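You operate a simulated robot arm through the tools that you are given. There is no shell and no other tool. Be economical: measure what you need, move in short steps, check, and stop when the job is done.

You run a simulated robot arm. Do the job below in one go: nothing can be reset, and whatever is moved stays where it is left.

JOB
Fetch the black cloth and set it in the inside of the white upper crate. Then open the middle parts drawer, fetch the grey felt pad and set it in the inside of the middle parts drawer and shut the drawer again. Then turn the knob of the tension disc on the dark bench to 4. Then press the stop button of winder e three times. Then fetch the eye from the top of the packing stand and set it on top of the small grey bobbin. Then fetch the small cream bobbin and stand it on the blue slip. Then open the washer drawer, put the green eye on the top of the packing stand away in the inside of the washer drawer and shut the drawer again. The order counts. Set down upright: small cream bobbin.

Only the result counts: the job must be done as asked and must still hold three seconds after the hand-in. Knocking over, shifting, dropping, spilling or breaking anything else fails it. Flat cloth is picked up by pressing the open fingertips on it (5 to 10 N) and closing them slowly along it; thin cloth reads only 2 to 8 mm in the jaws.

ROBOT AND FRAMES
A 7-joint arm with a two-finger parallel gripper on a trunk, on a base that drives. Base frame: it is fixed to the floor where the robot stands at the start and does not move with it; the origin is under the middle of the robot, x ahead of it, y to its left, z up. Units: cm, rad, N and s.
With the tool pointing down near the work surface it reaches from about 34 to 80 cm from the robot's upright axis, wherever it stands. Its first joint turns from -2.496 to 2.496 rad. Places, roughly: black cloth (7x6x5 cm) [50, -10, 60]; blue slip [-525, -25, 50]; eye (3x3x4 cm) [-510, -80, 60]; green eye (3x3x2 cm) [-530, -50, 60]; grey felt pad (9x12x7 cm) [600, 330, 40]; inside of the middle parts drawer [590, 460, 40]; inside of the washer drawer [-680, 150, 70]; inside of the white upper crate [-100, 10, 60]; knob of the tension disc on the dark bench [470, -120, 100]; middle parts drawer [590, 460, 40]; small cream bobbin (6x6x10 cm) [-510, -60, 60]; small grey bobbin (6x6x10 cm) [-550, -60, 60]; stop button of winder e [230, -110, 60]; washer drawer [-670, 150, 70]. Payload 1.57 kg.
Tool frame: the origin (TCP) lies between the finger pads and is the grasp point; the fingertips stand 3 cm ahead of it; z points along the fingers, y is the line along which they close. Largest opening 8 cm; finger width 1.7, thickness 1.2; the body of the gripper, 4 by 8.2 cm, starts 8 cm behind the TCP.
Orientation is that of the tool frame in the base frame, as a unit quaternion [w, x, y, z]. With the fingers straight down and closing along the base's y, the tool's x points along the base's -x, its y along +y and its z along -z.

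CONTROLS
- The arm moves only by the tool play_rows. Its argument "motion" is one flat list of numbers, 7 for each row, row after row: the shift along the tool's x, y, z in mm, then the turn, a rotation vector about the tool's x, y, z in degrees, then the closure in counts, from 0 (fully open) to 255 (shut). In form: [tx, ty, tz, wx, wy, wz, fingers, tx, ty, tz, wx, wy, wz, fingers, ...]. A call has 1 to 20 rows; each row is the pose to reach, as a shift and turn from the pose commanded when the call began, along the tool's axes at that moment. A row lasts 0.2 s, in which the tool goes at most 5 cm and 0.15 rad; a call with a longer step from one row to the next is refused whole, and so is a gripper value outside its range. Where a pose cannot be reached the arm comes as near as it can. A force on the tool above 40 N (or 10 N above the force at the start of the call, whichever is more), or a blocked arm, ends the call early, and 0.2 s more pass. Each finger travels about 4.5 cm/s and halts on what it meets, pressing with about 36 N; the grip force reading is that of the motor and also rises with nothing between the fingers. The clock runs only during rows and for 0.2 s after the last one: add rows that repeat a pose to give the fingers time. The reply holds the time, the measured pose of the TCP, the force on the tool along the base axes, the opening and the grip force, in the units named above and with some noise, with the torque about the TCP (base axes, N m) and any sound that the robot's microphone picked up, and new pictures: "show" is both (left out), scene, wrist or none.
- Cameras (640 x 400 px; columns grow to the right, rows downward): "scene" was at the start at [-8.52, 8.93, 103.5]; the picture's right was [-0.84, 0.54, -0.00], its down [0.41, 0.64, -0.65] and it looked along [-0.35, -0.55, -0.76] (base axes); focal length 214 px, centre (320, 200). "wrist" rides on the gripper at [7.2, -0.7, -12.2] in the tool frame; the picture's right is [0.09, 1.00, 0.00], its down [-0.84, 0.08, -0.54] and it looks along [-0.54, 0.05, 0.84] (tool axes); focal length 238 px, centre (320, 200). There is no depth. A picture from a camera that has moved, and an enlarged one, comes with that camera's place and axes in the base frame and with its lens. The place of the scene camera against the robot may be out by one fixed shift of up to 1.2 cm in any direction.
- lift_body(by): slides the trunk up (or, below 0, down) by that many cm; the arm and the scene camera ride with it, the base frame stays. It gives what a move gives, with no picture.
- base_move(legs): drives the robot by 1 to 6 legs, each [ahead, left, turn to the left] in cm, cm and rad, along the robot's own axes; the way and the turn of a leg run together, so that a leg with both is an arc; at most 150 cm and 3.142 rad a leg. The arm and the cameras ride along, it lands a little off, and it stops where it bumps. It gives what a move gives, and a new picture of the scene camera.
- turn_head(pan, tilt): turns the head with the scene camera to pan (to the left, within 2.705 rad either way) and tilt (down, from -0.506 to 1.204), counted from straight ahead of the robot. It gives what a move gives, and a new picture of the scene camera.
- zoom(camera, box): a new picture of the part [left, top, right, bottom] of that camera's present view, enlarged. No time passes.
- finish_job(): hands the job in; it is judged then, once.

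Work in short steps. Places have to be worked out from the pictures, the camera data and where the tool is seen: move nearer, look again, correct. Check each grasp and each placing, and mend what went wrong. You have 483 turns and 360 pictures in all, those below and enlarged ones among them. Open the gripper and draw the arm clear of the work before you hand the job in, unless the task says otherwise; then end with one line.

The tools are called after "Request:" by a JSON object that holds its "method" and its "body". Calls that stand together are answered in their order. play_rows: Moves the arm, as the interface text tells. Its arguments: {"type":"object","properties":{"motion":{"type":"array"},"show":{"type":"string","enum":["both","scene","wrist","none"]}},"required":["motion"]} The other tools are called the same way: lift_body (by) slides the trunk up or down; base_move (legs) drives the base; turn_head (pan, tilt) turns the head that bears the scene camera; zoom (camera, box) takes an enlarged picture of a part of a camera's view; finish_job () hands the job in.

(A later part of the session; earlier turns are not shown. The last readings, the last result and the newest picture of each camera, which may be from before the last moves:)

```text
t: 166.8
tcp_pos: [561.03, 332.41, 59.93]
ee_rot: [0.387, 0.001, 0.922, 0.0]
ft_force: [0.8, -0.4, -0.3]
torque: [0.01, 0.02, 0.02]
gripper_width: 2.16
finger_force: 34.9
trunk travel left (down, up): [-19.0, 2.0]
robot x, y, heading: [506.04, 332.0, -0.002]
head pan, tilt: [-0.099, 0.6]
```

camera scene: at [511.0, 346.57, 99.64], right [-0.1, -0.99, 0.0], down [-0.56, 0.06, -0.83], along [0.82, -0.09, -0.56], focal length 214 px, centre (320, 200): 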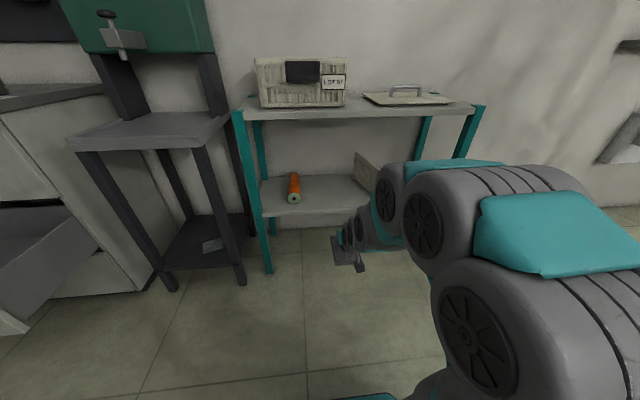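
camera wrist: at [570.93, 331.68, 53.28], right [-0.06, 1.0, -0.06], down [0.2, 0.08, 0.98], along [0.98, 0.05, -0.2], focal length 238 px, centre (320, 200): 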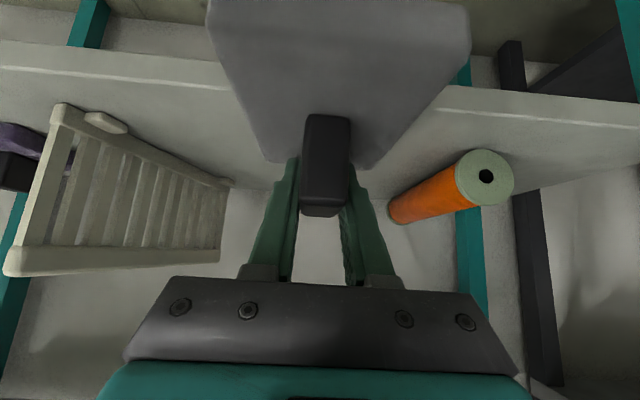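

Setting the pad in the drawer works best with the hand coming along +y (drawer is wide in y). I raise the pad, turn the base to +y and shift to x≈558.

Request:
{"method": "play_rows", "body": {"motion": [-29, 0, -28, 0, 0, 0, 255, -58, 0, -56, 0, 0, 0, 255, -87, 0, -85, 0, 0, 0, 255, -87, 0, -85, 0, 0, 0, 255], "show": "none"}}

Request:
{"method": "base_move", "body": {"legs": [[0, 0, 1.573], [0, -52, 0]]}}

Request:
{"method": "turn_head", "body": {"pan": 0.0, "tilt": 0.7}}

```text
t: 167.8
tcp_pos: [561.06, 332.58, 72.18]
ee_rot: [0.388, 0.002, 0.922, 0.0]
ft_force: [0.6, -1.1, -0.7]
torque: [-0.02, -0.01, 0.02]
gripper_width: 2.13
finger_force: 34.6
trunk travel left (down, up): [-19.0, 2.0]
robot x, y, heading: [506.45, 332.44, -0.004]
head pan, tilt: [-0.099, 0.6]
```

```text
t: 174.7
tcp_pos: [557.99, 385.83, 72.15]
ee_rot: [0.275, -0.648, 0.656, 0.273]
ft_force: [0.0, 0.3, -0.2]
torque: [0.0, 0.0, -0.02]
gripper_width: 2.12
finger_force: 34.4
trunk travel left (down, up): [-19.0, 2.0]
robot x, y, heading: [558.6, 331.08, 1.552]
head pan, tilt: [-0.099, 0.6]
camera scene: at [544.73, 335.82, 109.64], right [0.99, -0.11, 0.0], down [-0.06, -0.56, -0.83], along [0.09, 0.82, -0.56], focal length 214 px, centre (320, 200)
```

scene: 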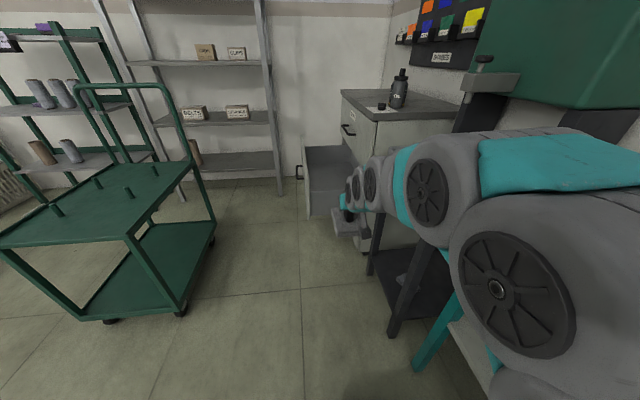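

```text
t: 175.3
tcp_pos: [557.97, 385.86, 72.13]
ee_rot: [0.274, -0.648, 0.655, 0.273]
ft_force: [-0.1, -0.3, -0.5]
torque: [0.0, -0.02, 0.0]
gripper_width: 2.12
finger_force: 34.7
trunk travel left (down, up): [-19.0, 2.0]
robot x, y, heading: [558.06, 331.43, 1.56]
head pan, tilt: [0.0, 0.7]
camera scene: at [543.85, 335.53, 108.78], right [1.0, -0.01, 0.0], down [-0.01, -0.64, -0.77], along [0.01, 0.77, -0.64], focal length 214 px, centre (320, 200)
```

scene: 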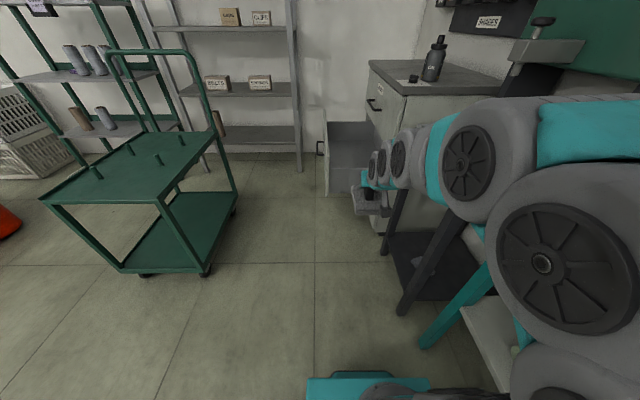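

Clear. I drive ahead to bring the pad over the open drawer, staying slightly left of the stand.

Request:
{"method": "base_move", "body": {"legs": [[60, 4, 0.015]]}}

Request:
{"method": "turn_head", "body": {"pan": -0.3, "tilt": 0.85}}

```text
t: 178.7
tcp_pos: [553.2, 445.39, 71.94]
ee_rot: [-0.273, 0.654, -0.649, -0.276]
ft_force: [0.2, 0.7, -0.8]
torque: [0.01, 0.0, 0.03]
gripper_width: 2.14
finger_force: 33.9
trunk travel left (down, up): [-19.0, 2.0]
robot x, y, heading: [554.41, 390.78, 1.578]
head pan, tilt: [0.0, 0.7]
camera scene: at [539.92, 394.71, 108.78], right [1.0, 0.01, 0.0], down [0.0, -0.64, -0.76], along [-0.01, 0.76, -0.64], focal length 214 px, centre (320, 200)
```

scene: 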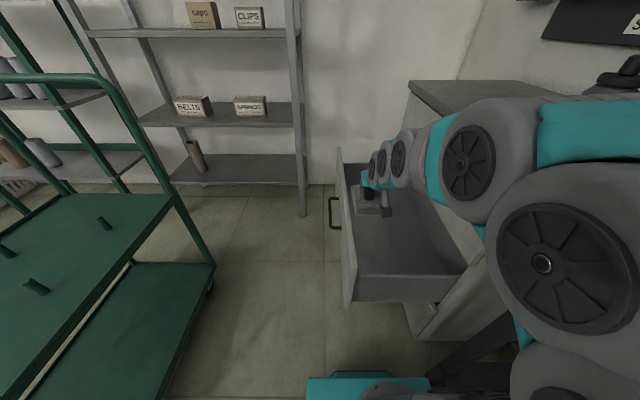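

```text
t: 179.5
tcp_pos: [553.13, 445.42, 72.18]
ee_rot: [-0.272, 0.654, -0.65, -0.275]
ft_force: [0.2, 0.4, -0.6]
torque: [0.07, 0.03, 0.0]
gripper_width: 2.14
finger_force: 34.2
trunk travel left (down, up): [-19.0, 2.0]
robot x, y, heading: [553.85, 390.97, 1.58]
head pan, tilt: [-0.3, 0.85]
camera scene: at [542.24, 393.7, 107.56], right [0.96, -0.29, 0.0], down [-0.22, -0.72, -0.66], along [0.19, 0.63, -0.75], focal length 214 px, centre (320, 200)
```

scene: 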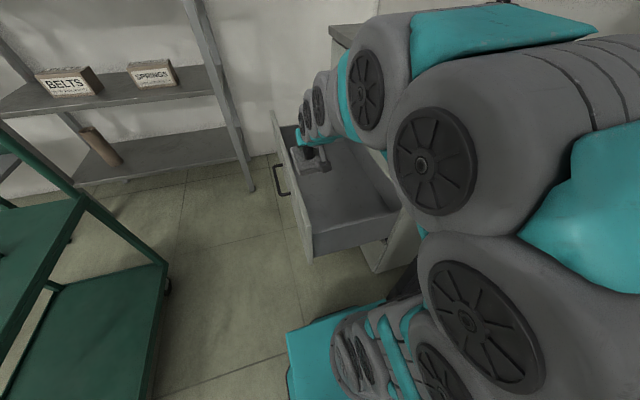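

Request:
{"method": "play_rows", "body": {"motion": [0, 0, 0, 0, 0, 0, 255], "show": "wrist"}}

Request:
{"method": "zoom", "body": {"camera": "scene", "box": [250, 90, 430, 270]}}

```text
t: 179.9
tcp_pos: [553.24, 445.37, 72.11]
ee_rot: [-0.273, 0.654, -0.65, -0.275]
ft_force: [0.9, -0.3, 0.0]
torque: [0.0, 0.0, 0.0]
gripper_width: 2.11
finger_force: 34.1
trunk travel left (down, up): [-19.0, 2.0]
robot x, y, heading: [554.43, 390.99, 1.583]
head pan, tilt: [-0.3, 0.85]
camera wrist: at [553.94, 431.56, 75.5], right [-1.0, -0.07, -0.06], down [-0.08, 0.2, 0.98], along [-0.06, 0.98, -0.2], focal length 238 px, centre (320, 200)
```

wrist: 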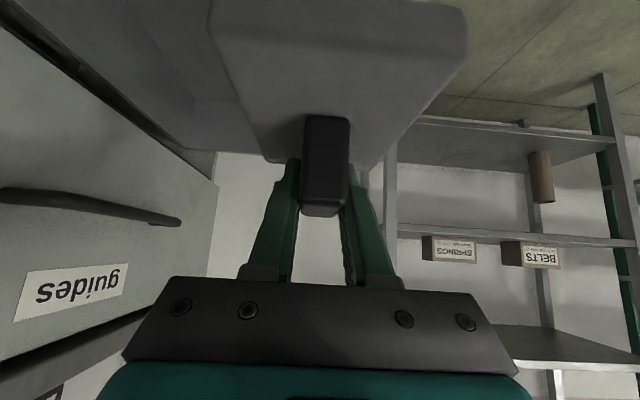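

```text
2.22 times, centred on (340, 180) of scene
camera zoom: at [542.24, 393.7, 107.56], right [0.96, -0.29, 0.0], down [-0.22, -0.72, -0.66], along [0.19, 0.63, -0.75], focal length 477 px, centre (276, 244)
```

zoom: 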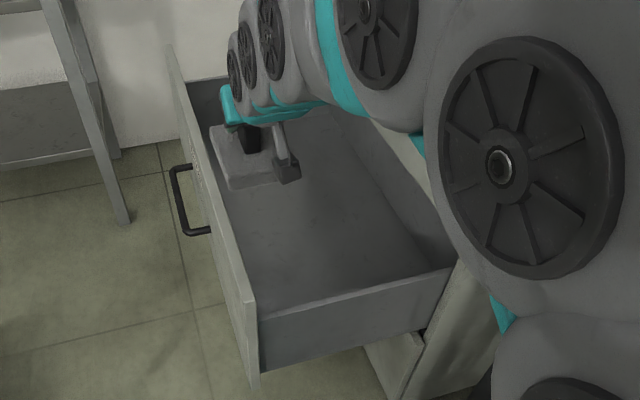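

The pad must go 8 cm right (+x) to clear the drawer front, and 15 cm further in y. I move there at this height first.

Request:
{"method": "play_rows", "body": {"motion": [-26, -21, 27, 0, 0, 0, 255, -52, -42, 54, 0, 0, 0, 255, -79, -62, 80, 0, 0, 0, 255, -105, -83, 107, 0, 0, 0, 255, -105, -83, 107, 0, 0, 0, 255], "show": "both"}}

```text
t: 181.1
tcp_pos: [561.45, 460.38, 72.15]
ee_rot: [-0.273, 0.654, -0.65, -0.276]
ft_force: [-0.7, 0.5, -1.3]
torque: [0.04, 0.0, 0.02]
gripper_width: 2.14
finger_force: 34.6
trunk travel left (down, up): [-19.0, 2.0]
robot x, y, heading: [554.17, 391.0, 1.572]
head pan, tilt: [-0.3, 0.85]
camera scene: at [542.25, 393.71, 107.56], right [0.96, -0.29, 0.0], down [-0.22, -0.72, -0.66], along [0.19, 0.63, -0.75], focal length 214 px, centre (320, 200)
camera wrist: at [562.18, 446.56, 75.51], right [-1.0, -0.07, -0.06], down [-0.08, 0.2, 0.98], along [-0.06, 0.98, -0.2], focal length 238 px, centre (320, 200)
```

scene: 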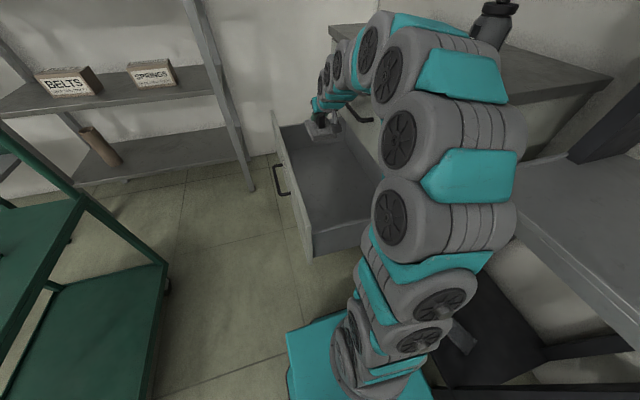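
wrist: 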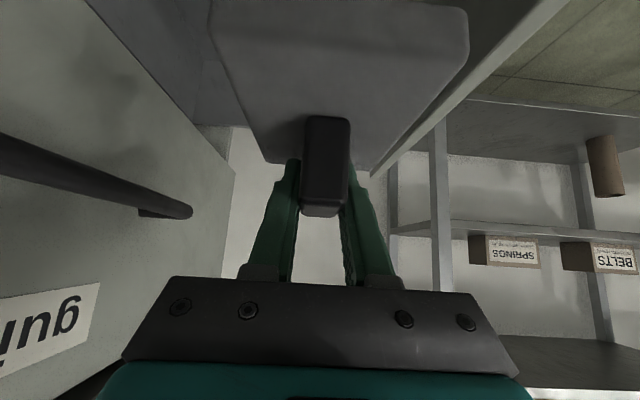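

The pad is inside the panel line. I lower 17 cm, watching the force.

Request:
{"method": "play_rows", "body": {"motion": [29, 0, 28, 0, 0, 0, 255, 57, 0, 56, 0, 0, 0, 255, 86, 0, 84, 0, 0, 0, 255, 107, 0, 105, 0, 0, 0, 255, 121, 0, 119, 0, 0, 0, 255, 121, 0, 119, 0, 0, 0, 255], "show": "both"}}

```text
t: 182.5
tcp_pos: [561.2, 460.58, 55.01]
ee_rot: [-0.272, 0.654, -0.65, -0.275]
ft_force: [0.5, 0.2, -1.1]
torque: [0.01, 0.03, 0.0]
gripper_width: 2.13
finger_force: 34.6
trunk travel left (down, up): [-19.0, 2.0]
robot x, y, heading: [554.33, 391.1, 1.58]
head pan, tilt: [-0.3, 0.85]
camera scene: at [542.25, 393.71, 107.56], right [0.96, -0.29, 0.0], down [-0.22, -0.72, -0.66], along [0.19, 0.63, -0.75], focal length 214 px, centre (320, 200)
camera wrist: at [562.07, 446.64, 58.31], right [-1.0, -0.07, -0.07], down [-0.08, 0.2, 0.98], along [-0.06, 0.98, -0.2], focal length 238 px, centre (320, 200)
```

scene: 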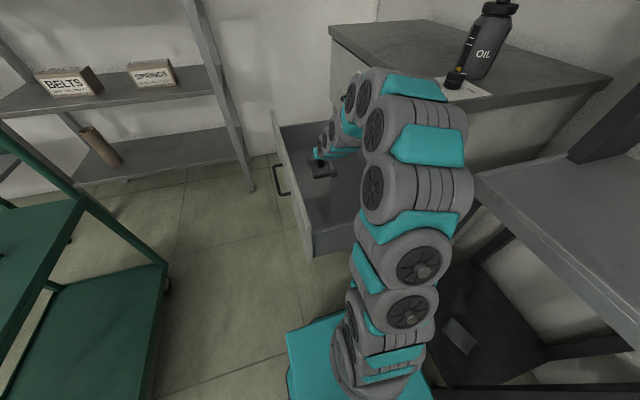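
wrist: 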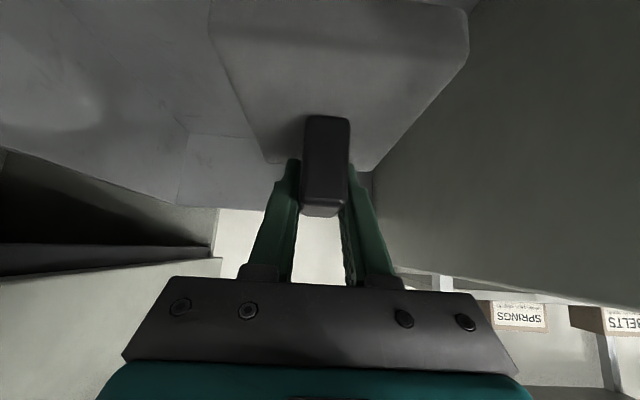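

Well inside. I continue down slowly to contact.

Request:
{"method": "play_rows", "body": {"motion": [7, 0, 7, 0, 0, 0, 255, 14, 0, 14, 0, 0, 0, 255, 21, 0, 21, 0, 0, 0, 255, 28, 0, 28, 0, 0, 0, 255, 32, 0, 31, 0, 0, 0, 255], "show": "none"}}

```text
t: 183.7
tcp_pos: [561.44, 460.48, 50.7]
ee_rot: [-0.273, 0.654, -0.649, -0.275]
ft_force: [-0.1, -0.2, -1.2]
torque: [0.03, 0.01, -0.01]
gripper_width: 2.12
finger_force: 34.4
trunk travel left (down, up): [-19.0, 2.0]
robot x, y, heading: [554.05, 390.7, 1.576]
head pan, tilt: [-0.3, 0.85]
```

Request:
{"method": "play_rows", "body": {"motion": [4, 0, 4, 0, 0, 0, 255, 8, 0, 7, 0, 0, 0, 255, 11, 0, 11, 0, 0, 0, 255, 15, 0, 14, 0, 0, 0, 255, 18, 0, 18, 0, 0, 0, 255, 22, 0, 21, 0, 0, 0, 255], "show": "both"}}

```text
t: 185.1
tcp_pos: [561.4, 460.46, 47.56]
ee_rot: [-0.272, 0.655, -0.649, -0.276]
ft_force: [0.5, 0.9, -0.5]
torque: [0.02, -0.01, 0.02]
gripper_width: 2.14
finger_force: 34.8
trunk travel left (down, up): [-19.0, 2.0]
robot x, y, heading: [554.53, 391.04, 1.578]
head pan, tilt: [-0.3, 0.85]
camera scene: at [542.25, 393.71, 107.56], right [0.96, -0.29, 0.0], down [-0.22, -0.72, -0.66], along [0.19, 0.63, -0.75], focal length 214 px, centre (320, 200)
camera wrist: at [562.16, 446.67, 51.02], right [-1.0, -0.07, -0.06], down [-0.08, 0.2, 0.98], along [-0.06, 0.98, -0.2], focal length 238 px, centre (320, 200)
```

scene: 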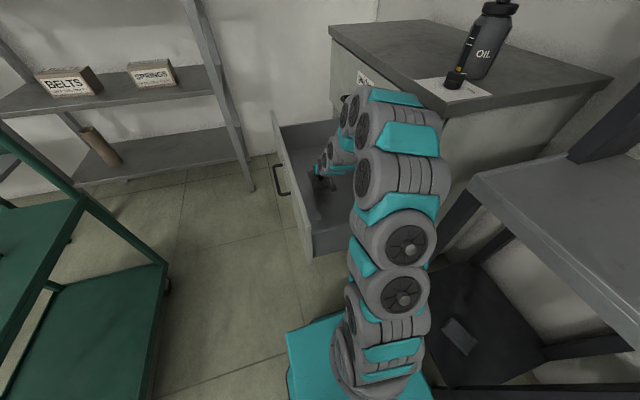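
wrist: 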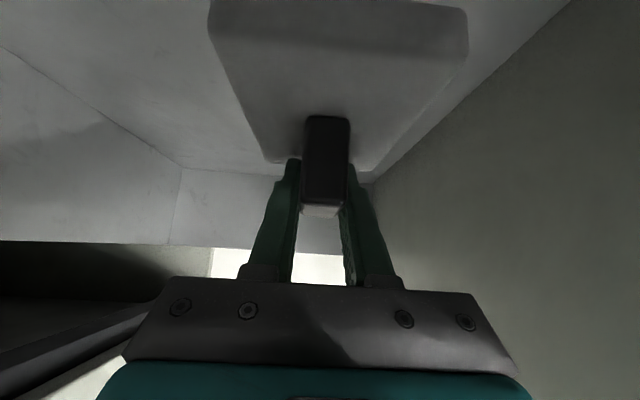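

No contact yet; further down in small steps.

Request:
{"method": "play_rows", "body": {"motion": [4, 0, 4, 0, 0, 0, 255, 8, 0, 7, 0, 0, 0, 255, 11, 0, 11, 0, 0, 0, 255, 15, 0, 14, 0, 0, 0, 255, 18, 0, 18, 0, 0, 0, 255, 22, 0, 21, 0, 0, 0, 255, 25, 0, 25, 0, 0, 0, 255, 29, 0, 28, 0, 0, 0, 255], "show": "wrist"}}

```text
t: 186.9
tcp_pos: [561.38, 460.29, 43.58]
ee_rot: [-0.272, 0.654, -0.65, -0.275]
ft_force: [-0.5, -0.3, -0.3]
torque: [0.02, -0.03, -0.03]
gripper_width: 2.12
finger_force: 34.5
trunk travel left (down, up): [-19.0, 2.0]
robot x, y, heading: [554.0, 390.49, 1.576]
head pan, tilt: [-0.3, 0.85]
camera wrist: at [562.14, 446.59, 46.91], right [-1.0, -0.07, -0.06], down [-0.08, 0.2, 0.98], along [-0.06, 0.98, -0.2], focal length 238 px, centre (320, 200)
```

wrist: 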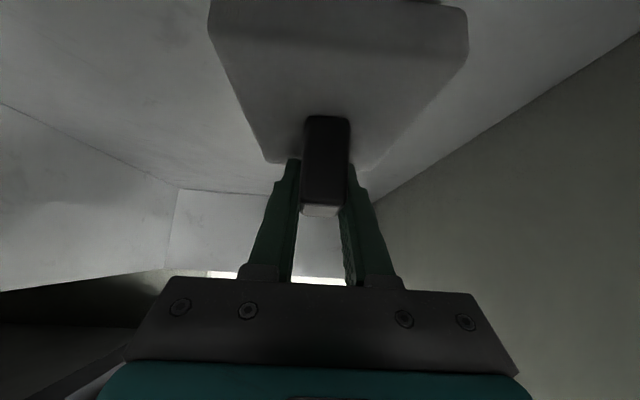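

Request:
{"method": "play_rows", "body": {"motion": [4, 0, 4, 0, 0, 0, 255, 8, 0, 7, 0, 0, 0, 255, 11, 0, 11, 0, 0, 0, 255, 15, 0, 14, 0, 0, 0, 255, 18, 0, 18, 0, 0, 0, 255, 22, 0, 21, 0, 0, 0, 255], "show": "wrist"}}

```text
t: 187.9
tcp_pos: [561.44, 460.7, 42.2]
ee_rot: [-0.278, 0.652, -0.648, -0.278]
ft_force: [-0.4, -1.8, 16.1]
torque: [-1.01, 0.0, -0.2]
gripper_width: 2.12
finger_force: 34.4
trunk travel left (down, up): [-19.0, 2.0]
robot x, y, heading: [554.55, 391.13, 1.578]
head pan, tilt: [-0.3, 0.85]
stopped in row 5: the force on the tool passed its limit at 49 N (the readings are from after the stop); the commanded pose is now the measured one
camera wrist: at [562.11, 446.84, 45.44], right [-1.0, -0.07, -0.07], down [-0.08, 0.18, 0.98], along [-0.06, 0.98, -0.19], focal length 238 px, centre (320, 200)
```

wrist: 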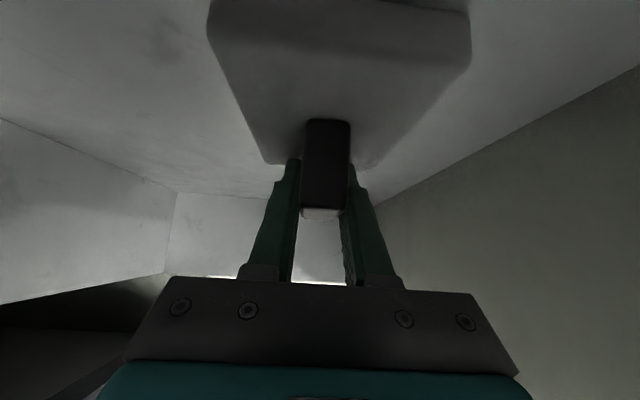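

Contact at the pad's near edge: it's on the drawer floor. I release and retreat along the tool axis.

Request:
{"method": "play_rows", "body": {"motion": [0, 0, 0, 0, 0, 0, 220, 0, 0, 0, 0, 0, 0, 180, 0, 0, 0, 0, 0, 0, 120, 0, 0, 0, 0, 0, 0, 80, 0, 0, -5, 0, 0, 0, 80, -7, 0, -30, 0, 0, 0, 80, -14, 0, -65, 0, 0, 0, 80, -28, 0, -110, 0, 0, 0, 80], "show": "both"}}

```text
t: 189.7
tcp_pos: [561.16, 454.44, 51.69]
ee_rot: [-0.275, 0.653, -0.649, -0.277]
ft_force: [-0.2, 0.4, -0.5]
torque: [0.03, -0.01, 0.02]
gripper_width: 5.47
finger_force: 0.0
trunk travel left (down, up): [-19.0, 2.0]
robot x, y, heading: [554.16, 390.73, 1.579]
head pan, tilt: [-0.3, 0.85]
camera scene: at [542.24, 393.68, 107.55], right [0.96, -0.29, 0.0], down [-0.22, -0.72, -0.66], along [0.19, 0.63, -0.75], focal length 214 px, centre (320, 200)
camera wrist: at [561.95, 440.61, 54.91], right [-1.0, -0.07, -0.07], down [-0.08, 0.19, 0.98], along [-0.06, 0.98, -0.2], focal length 238 px, centre (320, 200)
```

scene: 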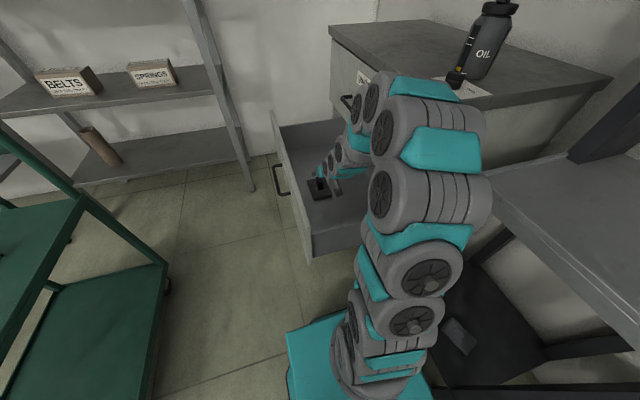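
wrist: 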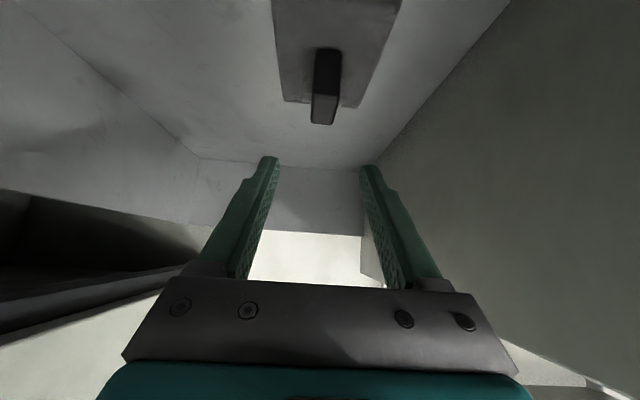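

The pad lies flat in the drawer. I lift the hand out and right the tool.

Request:
{"method": "play_rows", "body": {"motion": [-33, 0, -33, 0, 0, 0, 80, -67, 0, -65, 0, 0, 0, 80, -100, 0, -98, 0, 5, 0, 80, -103, 18, -123, 0, 11.7, 0, 80, -107, 37, -148, 0, 18.4, 0, 80, -110, 55, -173, 0, 25, 0, 80, -113, 73, -198, 0, 31.7, 0, 80, -117, 92, -223, 0, 38.4, 0, 80, -120, 110, -249, 0, 45, 0, 80], "show": "scene"}}

```text
t: 191.7
tcp_pos: [550.32, 444.68, 77.79]
ee_rot: [-0.007, 0.709, -0.705, -0.007]
ft_force: [0.1, 0.2, 0.2]
torque: [0.03, -0.02, -0.04]
gripper_width: 5.47
finger_force: 0.1
trunk travel left (down, up): [-19.0, 2.0]
robot x, y, heading: [553.89, 390.79, 1.577]
head pan, tilt: [-0.3, 0.85]
camera scene: at [542.24, 393.69, 107.56], right [0.96, -0.29, 0.0], down [-0.22, -0.72, -0.66], along [0.19, 0.63, -0.75], focal length 214 px, centre (320, 200)
```

scene: 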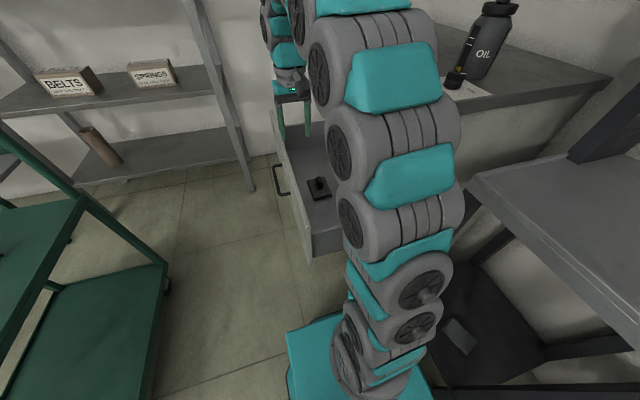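

The pad sits in the drawer. I shift the base sideways to about (536,399), so the arm geometry equals the earlier handle grasp.

Request:
{"method": "base_move", "body": {"legs": [[8, 18, 0]]}}

Request:
{"method": "lift_body", "body": {"by": -10}}

```text
t: 193.3
tcp_pos: [532.45, 452.6, 77.64]
ee_rot: [-0.008, 0.709, -0.705, -0.007]
ft_force: [0.6, 0.3, 0.2]
torque: [0.01, 0.01, 0.03]
gripper_width: 5.47
finger_force: 0.2
trunk travel left (down, up): [-19.0, 2.0]
robot x, y, heading: [536.44, 398.5, 1.576]
head pan, tilt: [-0.3, 0.85]
camera scene: at [524.22, 401.55, 107.56], right [0.96, -0.29, 0.0], down [-0.22, -0.72, -0.66], along [0.19, 0.63, -0.75], focal length 214 px, centre (320, 200)
```

scene: 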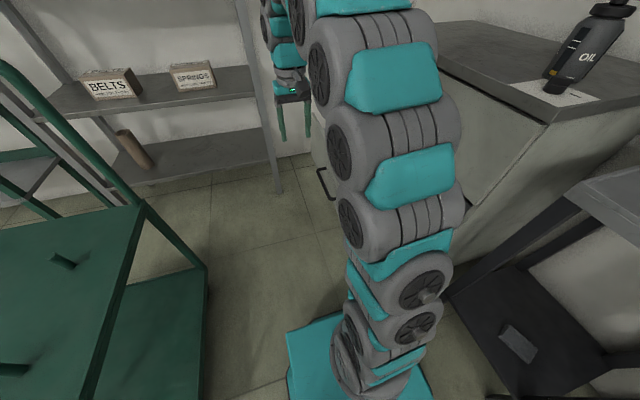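

```text
t: 194.6
tcp_pos: [532.42, 452.56, 67.74]
ee_rot: [-0.007, 0.709, -0.705, -0.007]
ft_force: [-1.1, 0.8, 0.6]
torque: [0.01, 0.0, 0.03]
gripper_width: 5.48
finger_force: 0.0
trunk travel left (down, up): [-9.0, 12.0]
robot x, y, heading: [536.09, 398.52, 1.576]
head pan, tilt: [-0.3, 0.85]
```

Now I tilt the tool to the earlier pre-grasp pose behind the handle.

Request:
{"method": "play_rows", "body": {"motion": [-10, -1, 17, 7.1, 0, 0, 100, -20, -2, 34, 14.2, 0, 0, 120, -30, -3, 51, 21.4, 0, 0, 140, -40, -3, 69, 28.5, 0, 0, 140, -50, -4, 86, 35.7, 0, 0, 140, -60, -5, 103, 42.8, 0, 0, 140, -70, -6, 121, 50, 0, 0, 140], "show": "wrist"}}

```text
t: 196.2
tcp_pos: [532.9, 459.93, 55.55]
ee_rot: [0.307, -0.64, 0.642, -0.291]
ft_force: [0.0, 0.4, -0.8]
torque: [-0.03, 0.0, -0.01]
gripper_width: 3.6
finger_force: 0.0
trunk travel left (down, up): [-9.0, 12.0]
robot x, y, heading: [536.33, 398.5, 1.577]
head pan, tilt: [-0.3, 0.85]
camera wrist: at [524.01, 452.49, 63.73], right [-0.64, -0.08, -0.77], down [-0.47, 0.83, 0.31], along [0.61, 0.56, -0.57], focal length 238 px, centre (320, 200)
```

wrist: 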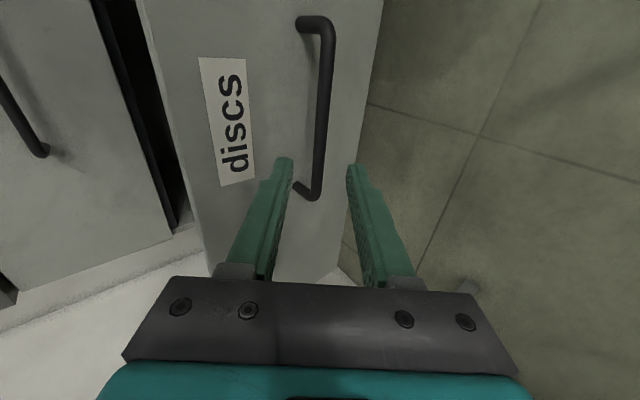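

Same picture as after the release. I advance 12 cm and grip the handle again.

Request:
{"method": "play_rows", "body": {"motion": [0, 0, 40, 0, 0, 0, 140, 0, 0, 80, 0, 0, 0, 140, 0, 0, 105, 0, 0, 0, 140, 0, 0, 120, 0, 0, 0, 140, 0, 0, 120, 0, 0, 0, 190, 0, 0, 120, 0, 0, 0, 230, 0, 0, 120, 0, 0, 0, 255], "show": "wrist"}}

```text
t: 197.8
tcp_pos: [542.04, 460.12, 47.95]
ee_rot: [0.304, -0.641, 0.642, -0.292]
ft_force: [-2.1, 1.0, -17.7]
torque: [-0.11, 0.25, 0.39]
gripper_width: 1.42
finger_force: 19.3
trunk travel left (down, up): [-9.0, 12.0]
robot x, y, heading: [536.3, 399.16, 1.573]
head pan, tilt: [-0.3, 0.85]
camera wrist: at [533.21, 452.71, 56.09], right [-0.64, -0.08, -0.76], down [-0.47, 0.83, 0.3], along [0.61, 0.55, -0.57], focal length 238 px, centre (320, 200)
```

wrist: 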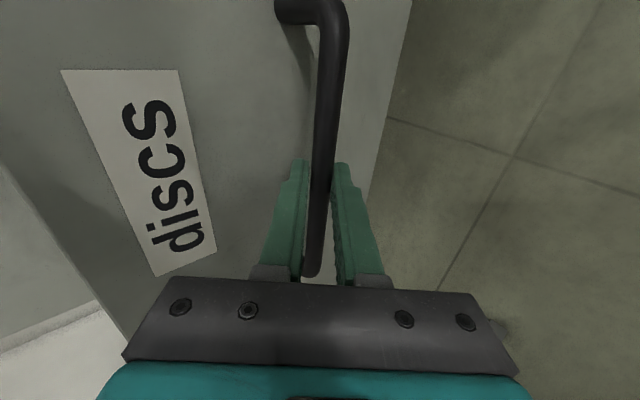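

Gripped. I push the drawer shut, 3 cm per row.

Request:
{"method": "play_rows", "body": {"motion": [0, -19, 23, 0, 0, 0, 255, 0, -38, 46, 0, 0, 0, 255, 0, -58, 69, 0, 0, 0, 255, 0, -77, 92, 0, 0, 0, 255, 0, -96, 115, 0, 0, 0, 255, 0, -115, 138, 0, 0, 0, 255, 0, -134, 161, 0, 0, 0, 255, 0, -153, 184, 0, 0, 0, 255, 0, -173, 207, 0, 0, 0, 255, 0, -189, 227, 0, 0, 0, 255, 0, -196, 235, 0, 0, 0, 255, 0, -198, 237, 0, 0, 0, 255], "show": "both"}}

```text
t: 198.4
tcp_pos: [547.59, 460.19, 47.91]
ee_rot: [0.305, -0.64, 0.642, -0.291]
ft_force: [1.4, 13.0, -18.4]
torque: [-0.18, 0.18, 0.47]
gripper_width: 1.36
finger_force: 30.7
trunk travel left (down, up): [-9.0, 12.0]
robot x, y, heading: [536.27, 398.76, 1.575]
head pan, tilt: [-0.3, 0.85]
stopped in row 3: the force on the tool passed its limit at 42 N (the readings are from after the stop); the commanded pose is now the measured one
camera scene: at [524.24, 401.66, 97.57], right [0.96, -0.29, 0.0], down [-0.22, -0.72, -0.66], along [0.19, 0.63, -0.75], focal length 214 px, centre (320, 200)
camera wrist: at [538.72, 452.7, 56.11], right [-0.64, -0.08, -0.76], down [-0.47, 0.83, 0.3], along [0.61, 0.55, -0.57], focal length 238 px, centre (320, 200)
```

scene: 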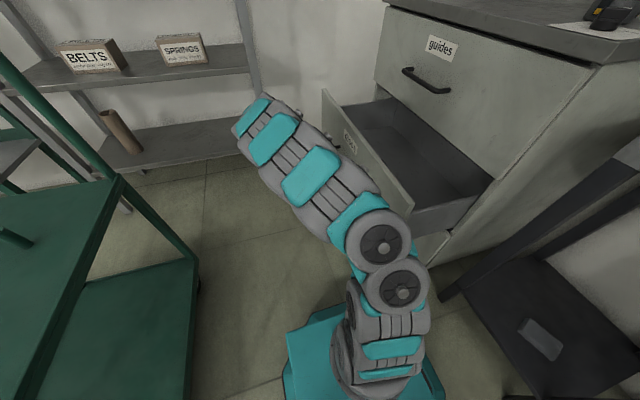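
wrist: 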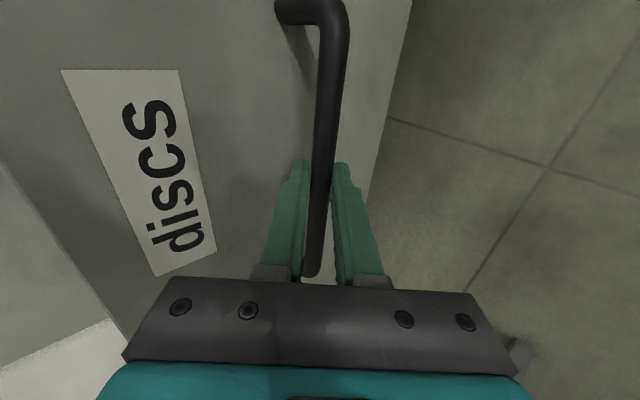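

Stopped at 42 N from side load midway. I continue with smaller steps and a slight downward relief.

Request:
{"method": "play_rows", "body": {"motion": [0, -12, 16, 0, 0, 0, 255, 0, -25, 32, 0, 0, 0, 255, 0, -38, 47, 0, 0, 0, 255, 0, -51, 63, 0, 0, 0, 255, 0, -64, 78, 0, 0, 0, 255, 0, -76, 93, 0, 0, 0, 255, 0, -89, 109, 0, 0, 0, 255, 0, -102, 124, 0, 0, 0, 255, 0, -115, 139, 0, 0, 0, 255], "show": "none"}}

```text
t: 200.4
tcp_pos: [565.69, 460.19, 47.9]
ee_rot: [0.304, -0.64, 0.643, -0.292]
ft_force: [-1.8, -3.8, -12.5]
torque: [-0.39, 0.16, 0.2]
gripper_width: 1.36
finger_force: 30.1
trunk travel left (down, up): [-9.0, 12.0]
robot x, y, heading: [536.34, 398.89, 1.573]
head pan, tilt: [-0.3, 0.85]
```

Request:
{"method": "play_rows", "body": {"motion": [0, -13, 15, 0, 0, 0, 255, 0, -26, 31, 0, 0, 0, 255, 0, -38, 46, 0, 0, 0, 255, 0, -45, 54, 0, 0, 0, 255, 0, -48, 58, 0, 0, 0, 255], "show": "both"}}

```text
t: 201.5
tcp_pos: [572.12, 460.3, 47.79]
ee_rot: [0.305, -0.641, 0.641, -0.291]
ft_force: [-5.0, -3.5, 7.1]
torque: [-0.38, -0.03, 0.4]
gripper_width: 1.37
finger_force: 30.0
trunk travel left (down, up): [-9.0, 12.0]
robot x, y, heading: [536.13, 398.98, 1.582]
head pan, tilt: [-0.3, 0.85]
stopped in row 5: the force on the tool passed its limit at 52 N (the readings are from after the stop); the commanded pose is now the measured one
camera scene: at [524.15, 401.47, 97.57], right [0.96, -0.29, 0.0], down [-0.22, -0.72, -0.66], along [0.19, 0.63, -0.75], focal length 214 px, centre (320, 200)
camera wrist: at [563.23, 452.83, 55.98], right [-0.64, -0.08, -0.76], down [-0.47, 0.83, 0.31], along [0.61, 0.56, -0.57], focal length 238 px, centre (320, 200)
```

scene: 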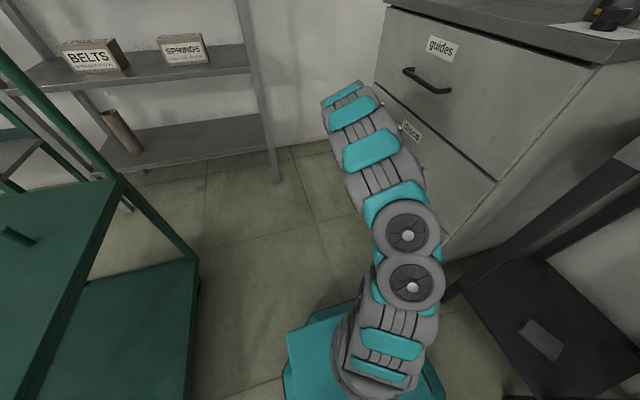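
wrist: 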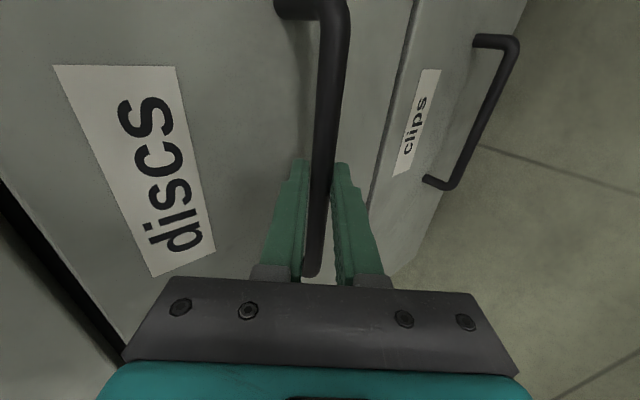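

Back at the closed position (x=572.1). I release and back off.

Request:
{"method": "play_rows", "body": {"motion": [0, 0, 0, 0, 0, 0, 200, 0, 0, 0, 0, 0, 0, 140, 0, 0, 0, 0, 0, 0, 140, 0, 0, -20, 0, 0, 0, 140, 0, 0, -55, 0, 0, 0, 140, 0, 0, -100, 0, 0, 0, 140, 0, 0, -140, 0, 0, 0, 140], "show": "wrist"}}

```text
t: 203.1
tcp_pos: [561.39, 460.13, 56.94]
ee_rot: [0.306, -0.641, 0.642, -0.29]
ft_force: [0.0, -0.1, -0.2]
torque: [-0.02, 0.02, 0.02]
gripper_width: 3.6
finger_force: 0.1
trunk travel left (down, up): [-9.0, 12.0]
robot x, y, heading: [536.33, 398.82, 1.579]
head pan, tilt: [-0.3, 0.85]
camera wrist: at [552.59, 452.69, 65.03], right [-0.64, -0.08, -0.76], down [-0.47, 0.83, 0.31], along [0.6, 0.56, -0.57], focal length 238 px, centre (320, 200)
```

wrist: 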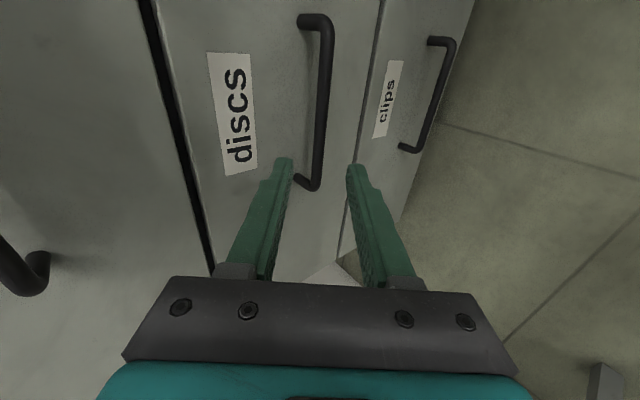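

The drawer is shut. I back the hand off, right it and tuck it, then raise the trunk.

Request:
{"method": "play_rows", "body": {"motion": [14, -11, -37, -7.1, 0, 0, 140, 29, -21, -73, -14.2, 0, 0, 140, 43, -32, -110, -21.4, 0, 0, 140, 57, -43, -146, -28.5, 0, 0, 140, 71, -53, -183, -35.7, 0, 0, 140, 86, -64, -220, -42.8, 0, 0, 140, 100, -75, -256, -50, 0, 0, 140], "show": "none"}}

Request:
{"method": "lift_body", "body": {"by": 12}}

```text
t: 204.7
tcp_pos: [548.44, 450.92, 74.88]
ee_rot: [-0.041, 0.709, -0.703, 0.027]
ft_force: [0.9, 0.0, 0.3]
torque: [0.02, 0.02, 0.02]
gripper_width: 3.62
finger_force: 0.0
out of reach, approached as far as the arm can: row 6, 7
trunk travel left (down, up): [-9.0, 12.0]
robot x, y, heading: [536.18, 398.77, 1.58]
head pan, tilt: [-0.3, 0.85]
```

```text
t: 206.2
tcp_pos: [548.66, 450.97, 86.81]
ee_rot: [-0.042, 0.708, -0.704, 0.027]
ft_force: [-0.5, 0.5, 0.7]
torque: [0.0, -0.01, -0.02]
gripper_width: 3.6
finger_force: 0.0
trunk travel left (down, up): [-21.0, 0.0]
robot x, y, heading: [536.65, 398.86, 1.583]
head pan, tilt: [-0.3, 0.85]
```

Request:
{"method": "play_rows", "body": {"motion": [30, 30, 0, -2, 0, 0, 140, 60, 60, 0, -4, 0, 0, 140, 90, 90, 0, -5.5, 0, 0, 140, 115, 115, 0, -5.5, 0, 0, 140], "show": "none"}}

Request:
{"method": "base_move", "body": {"legs": [[-98, 0, 0], [0, 0, 1.57], [0, -50, 0], [134, 0, 0], [0, 0, 1.56]]}}

```text
t: 207.2
tcp_pos: [537.0, 439.3, 85.79]
ee_rot: [-0.008, 0.71, -0.704, -0.007]
ft_force: [-0.2, -0.2, -0.5]
torque: [-0.03, 0.0, -0.03]
gripper_width: 3.61
finger_force: 0.2
trunk travel left (down, up): [-21.0, 0.0]
robot x, y, heading: [536.11, 398.45, 1.582]
head pan, tilt: [-0.3, 0.85]
```

```text
t: 228.9
tcp_pos: [401.52, 305.97, 85.77]
ee_rot: [0.006, 0.698, 0.716, -0.007]
ft_force: [0.2, 0.6, 0.4]
torque: [0.05, 0.0, -0.04]
gripper_width: 3.63
finger_force: 0.0
trunk travel left (down, up): [-21.0, 0.0]
robot x, y, heading: [401.57, 346.46, -1.546]
head pan, tilt: [-0.3, 0.85]
camera scene: at [415.24, 345.05, 109.56], right [-0.96, 0.27, 0.0], down [0.2, 0.72, -0.66], along [-0.18, -0.63, -0.75], focal length 214 px, centre (320, 200)
```

scene: 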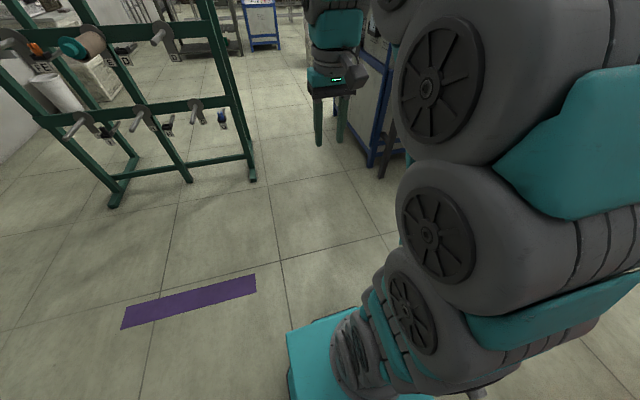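

Facing -y with the corridor ahead. I centre at x≈390 and drive through to the main aisle.

Request:
{"method": "base_move", "body": {"legs": [[75, -12, -0.02], [150, -1, 0], [40, 0, 0]]}}

Request:
{"method": "turn_head", "body": {"pan": 0.4, "tilt": 0.3}}

```text
refused: leg 2 is longer than a leg can be; nothing moved
```

```text
t: 230.0
tcp_pos: [401.46, 306.1, 85.76]
ee_rot: [0.006, 0.699, 0.715, -0.007]
ft_force: [0.6, -0.1, -0.2]
torque: [0.01, 0.02, -0.04]
gripper_width: 3.63
finger_force: 0.0
trunk travel left (down, up): [-21.0, 0.0]
robot x, y, heading: [401.68, 346.93, -1.543]
head pan, tilt: [0.4, 0.3]
camera scene: at [421.21, 344.06, 114.39], right [-0.91, -0.41, 0.0], down [-0.12, 0.27, -0.96], along [0.39, -0.87, -0.3], focal length 214 px, centre (320, 200)
```

scene: 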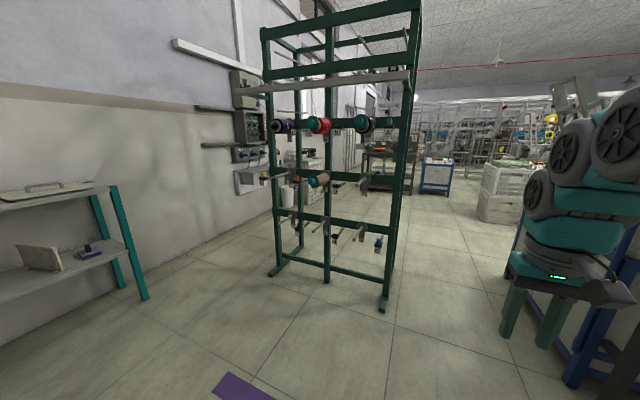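

Request:
{"method": "base_move", "body": {"legs": [[75, -12, -0.025], [140, -1, 0], [50, 0, 0]]}}

Request:
{"method": "turn_head", "body": {"pan": 0.5, "tilt": 0.25}}

```text
t: 243.2
tcp_pos: [394.83, 41.24, 85.79]
ee_rot: [0.006, 0.697, 0.717, -0.008]
ft_force: [0.6, -0.2, -0.4]
torque: [0.01, -0.02, 0.01]
gripper_width: 3.61
finger_force: 0.0
trunk travel left (down, up): [-21.0, 0.0]
robot x, y, heading: [394.5, 82.24, -1.543]
head pan, tilt: [0.4, 0.3]
camera scene: at [414.43, 79.43, 114.39], right [-0.91, -0.41, 0.0], down [-0.12, 0.27, -0.96], along [0.4, -0.87, -0.3], focal length 214 px, centre (320, 200)
```

scene: 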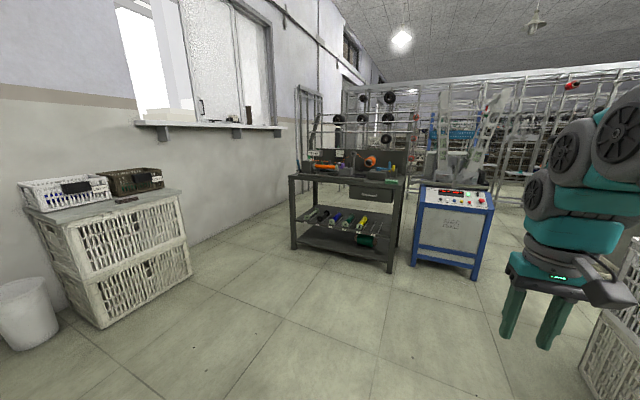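

```text
t: 243.9
tcp_pos: [394.84, 41.36, 85.76]
ee_rot: [0.006, 0.697, 0.717, -0.007]
ft_force: [0.2, -0.4, 0.0]
torque: [0.02, 0.05, 0.02]
gripper_width: 3.6
finger_force: 0.1
trunk travel left (down, up): [-21.0, 0.0]
robot x, y, heading: [394.91, 81.97, -1.546]
head pan, tilt: [0.499, 0.25]
camera scene: at [415.25, 79.86, 114.86], right [-0.86, -0.5, 0.0], down [-0.12, 0.21, -0.97], along [0.49, -0.84, -0.25], focal length 214 px, centre (320, 200)
```

scene: 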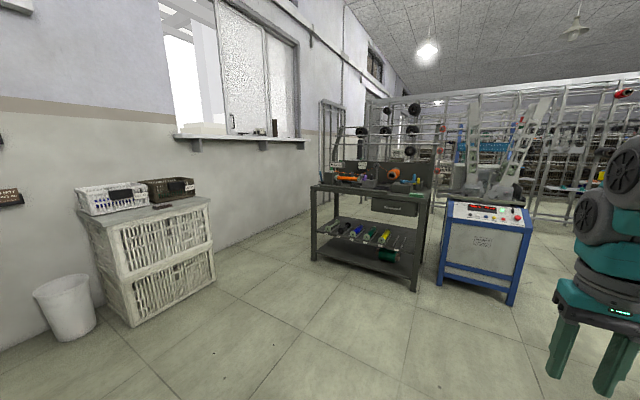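

Request:
{"method": "zoom", "body": {"camera": "scene", "box": [300, 140, 460, 240]}}

```text
4.00 times, centred on (380, 190) of scene
camera zoom: at [415.25, 79.86, 114.86], right [-0.86, -0.5, 0.0], down [-0.12, 0.21, -0.97], along [0.49, -0.84, -0.25], focal length 858 px, centre (80, 240)
```

zoom: 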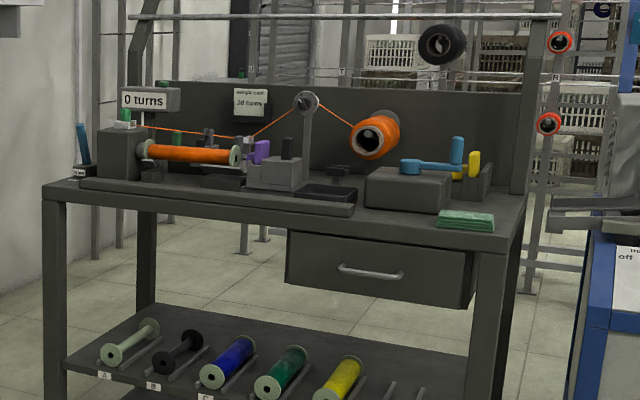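

The tension disc is the round thing with a knob on a post over the dark bench, near (470,-119,97). I drive to about (462,-42) facing the bench.

Request:
{"method": "base_move", "body": {"legs": [[70, 66, 0], [48, 0, -0.025]]}}

Request:
{"method": "turn_head", "body": {"pan": 0.15, "tilt": 0.3}}

```text
t: 251.3
tcp_pos: [462.38, -74.89, 85.77]
ee_rot: [0.006, 0.703, 0.711, -0.008]
ft_force: [-0.3, 0.1, 0.3]
torque: [0.02, -0.03, 0.01]
gripper_width: 3.62
finger_force: 0.0
trunk travel left (down, up): [-21.0, 0.0]
robot x, y, heading: [463.51, -33.99, -1.563]
head pan, tilt: [0.499, 0.25]
camera scene: at [483.42, -36.71, 114.87], right [-0.87, -0.49, 0.0], down [-0.12, 0.22, -0.97], along [0.47, -0.85, -0.25], focal length 214 px, centre (320, 200)
```

scene: 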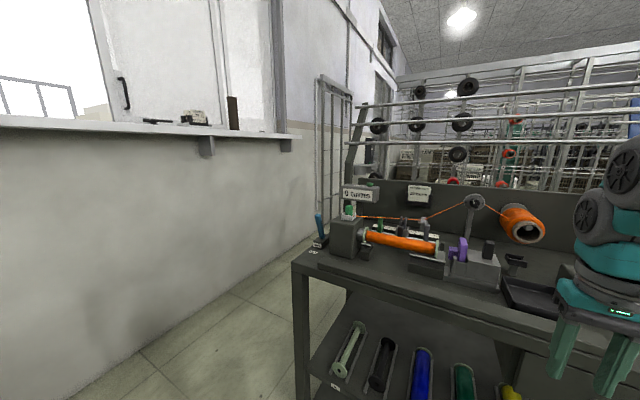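

```text
t: 252.1
tcp_pos: [462.33, -74.74, 85.77]
ee_rot: [0.006, 0.703, 0.711, -0.008]
ft_force: [-0.4, 0.6, 0.4]
torque: [-0.02, 0.01, -0.01]
gripper_width: 3.62
finger_force: 0.1
trunk travel left (down, up): [-21.0, 0.0]
robot x, y, heading: [462.95, -34.13, -1.563]
head pan, tilt: [0.15, 0.3]
camera scene: at [480.36, -37.77, 114.39], right [-0.99, -0.16, 0.0], down [-0.05, 0.29, -0.96], along [0.15, -0.94, -0.3], focal length 214 px, centre (320, 200)
```

scene: 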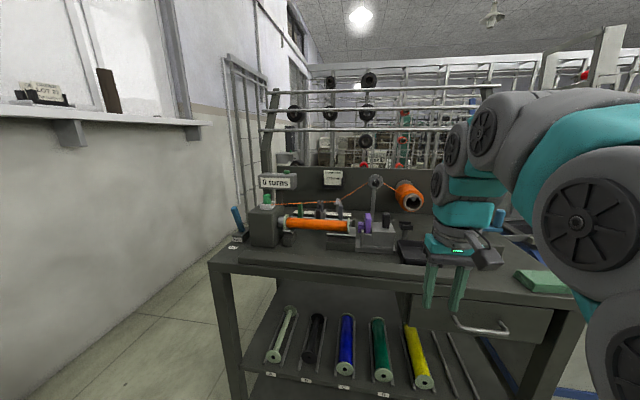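

Request:
{"method": "zoom", "body": {"camera": "scene", "box": [225, 160, 425, 270]}}

Request:
{"method": "zoom", "body": {"camera": "scene", "box": [340, 160, 420, 210]}}

```text
3.20 times, centred on (325, 215) of scene
camera zoom: at [480.36, -37.77, 114.39], right [-0.99, -0.16, 0.0], down [-0.05, 0.29, -0.96], along [0.15, -0.94, -0.3], focal length 686 px, centre (304, 152)
```

zoom: 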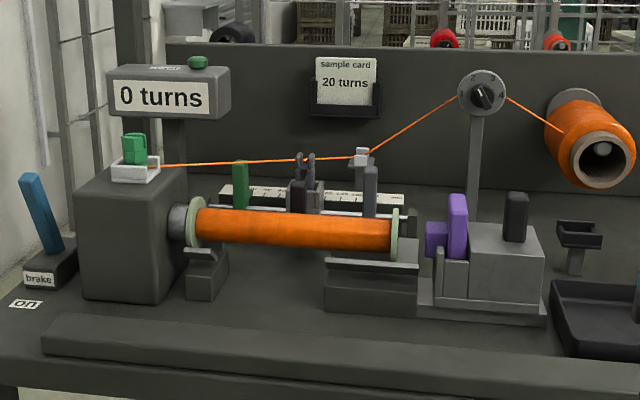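

```text
8.00 times, centred on (380, 185) of scene
camera zoom: at [480.36, -37.77, 114.39], right [-0.99, -0.16, 0.0], down [-0.05, 0.29, -0.96], along [0.15, -0.94, -0.3], focal length 1716 px, centre (-160, 320)
```

zoom: 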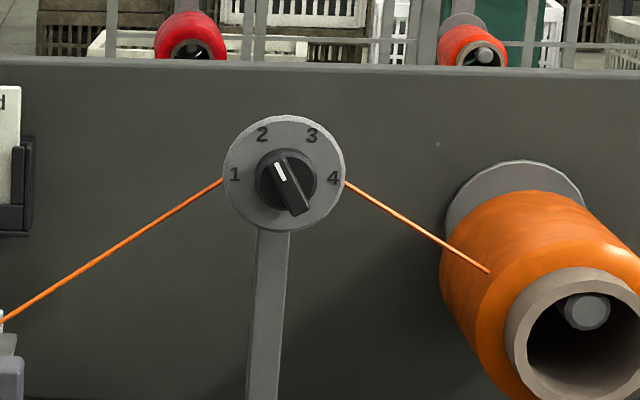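

The knob's white mark points at 2; marks 1–4 run clockwise, so 4 is 120° clockwise. Levers stand below, so I'll come in pitched 30° downward. I tilt the hand in free space first and look with the wrist camera.

Request:
{"method": "play_rows", "body": {"motion": [-10, 8, -13, 0, -7.5, 0, 140, -20, 15, -25, 0, -15, 0, 140, -30, 23, -38, 0, -22.5, 0, 140, -40, 30, -50, 0, -30, 0, 140, -50, 38, -63, 0, -37.5, 0, 140, -60, 45, -75, 0, -45, 0, 140, -70, 53, -88, 0, -52.5, 0, 140, -80, 60, -100, 0, -60, 0, 140], "show": "both"}}

```text
t: 253.9
tcp_pos: [468.64, -82.63, 95.97]
ee_rot: [0.361, 0.606, 0.612, -0.358]
ft_force: [0.2, 0.4, -0.3]
torque: [-0.02, -0.03, -0.01]
gripper_width: 3.59
finger_force: 0.1
trunk travel left (down, up): [-21.0, 0.0]
robot x, y, heading: [463.0, -34.44, -1.56]
head pan, tilt: [0.15, 0.3]
camera scene: at [480.36, -37.77, 114.39], right [-0.99, -0.16, 0.0], down [-0.05, 0.29, -0.96], along [0.15, -0.94, -0.3], focal length 214 px, centre (320, 200)
camera wrist: at [467.78, -68.48, 95.47], right [1.0, 0.06, -0.08], down [0.08, 0.07, 0.99], along [0.06, -1.0, 0.07], focal length 238 px, centre (320, 200)
```

scene: 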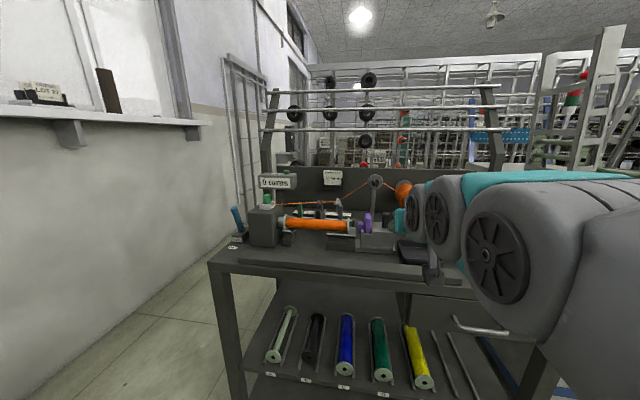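
wrist: 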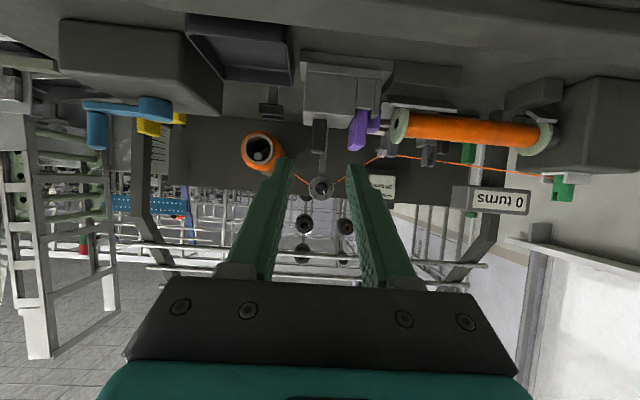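

Request:
{"method": "zoom", "body": {"camera": "wrist", "box": [270, 110, 390, 220]}}

```text
3.64 times, centred on (330, 165) of wrist
camera zoom: at [467.78, -68.48, 95.47], right [1.0, 0.06, -0.08], down [0.08, 0.07, 0.99], along [0.06, -1.0, 0.07], focal length 867 px, centre (284, 327)
```

zoom: 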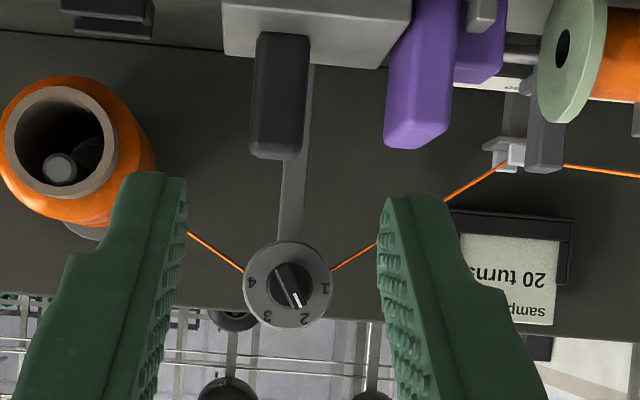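

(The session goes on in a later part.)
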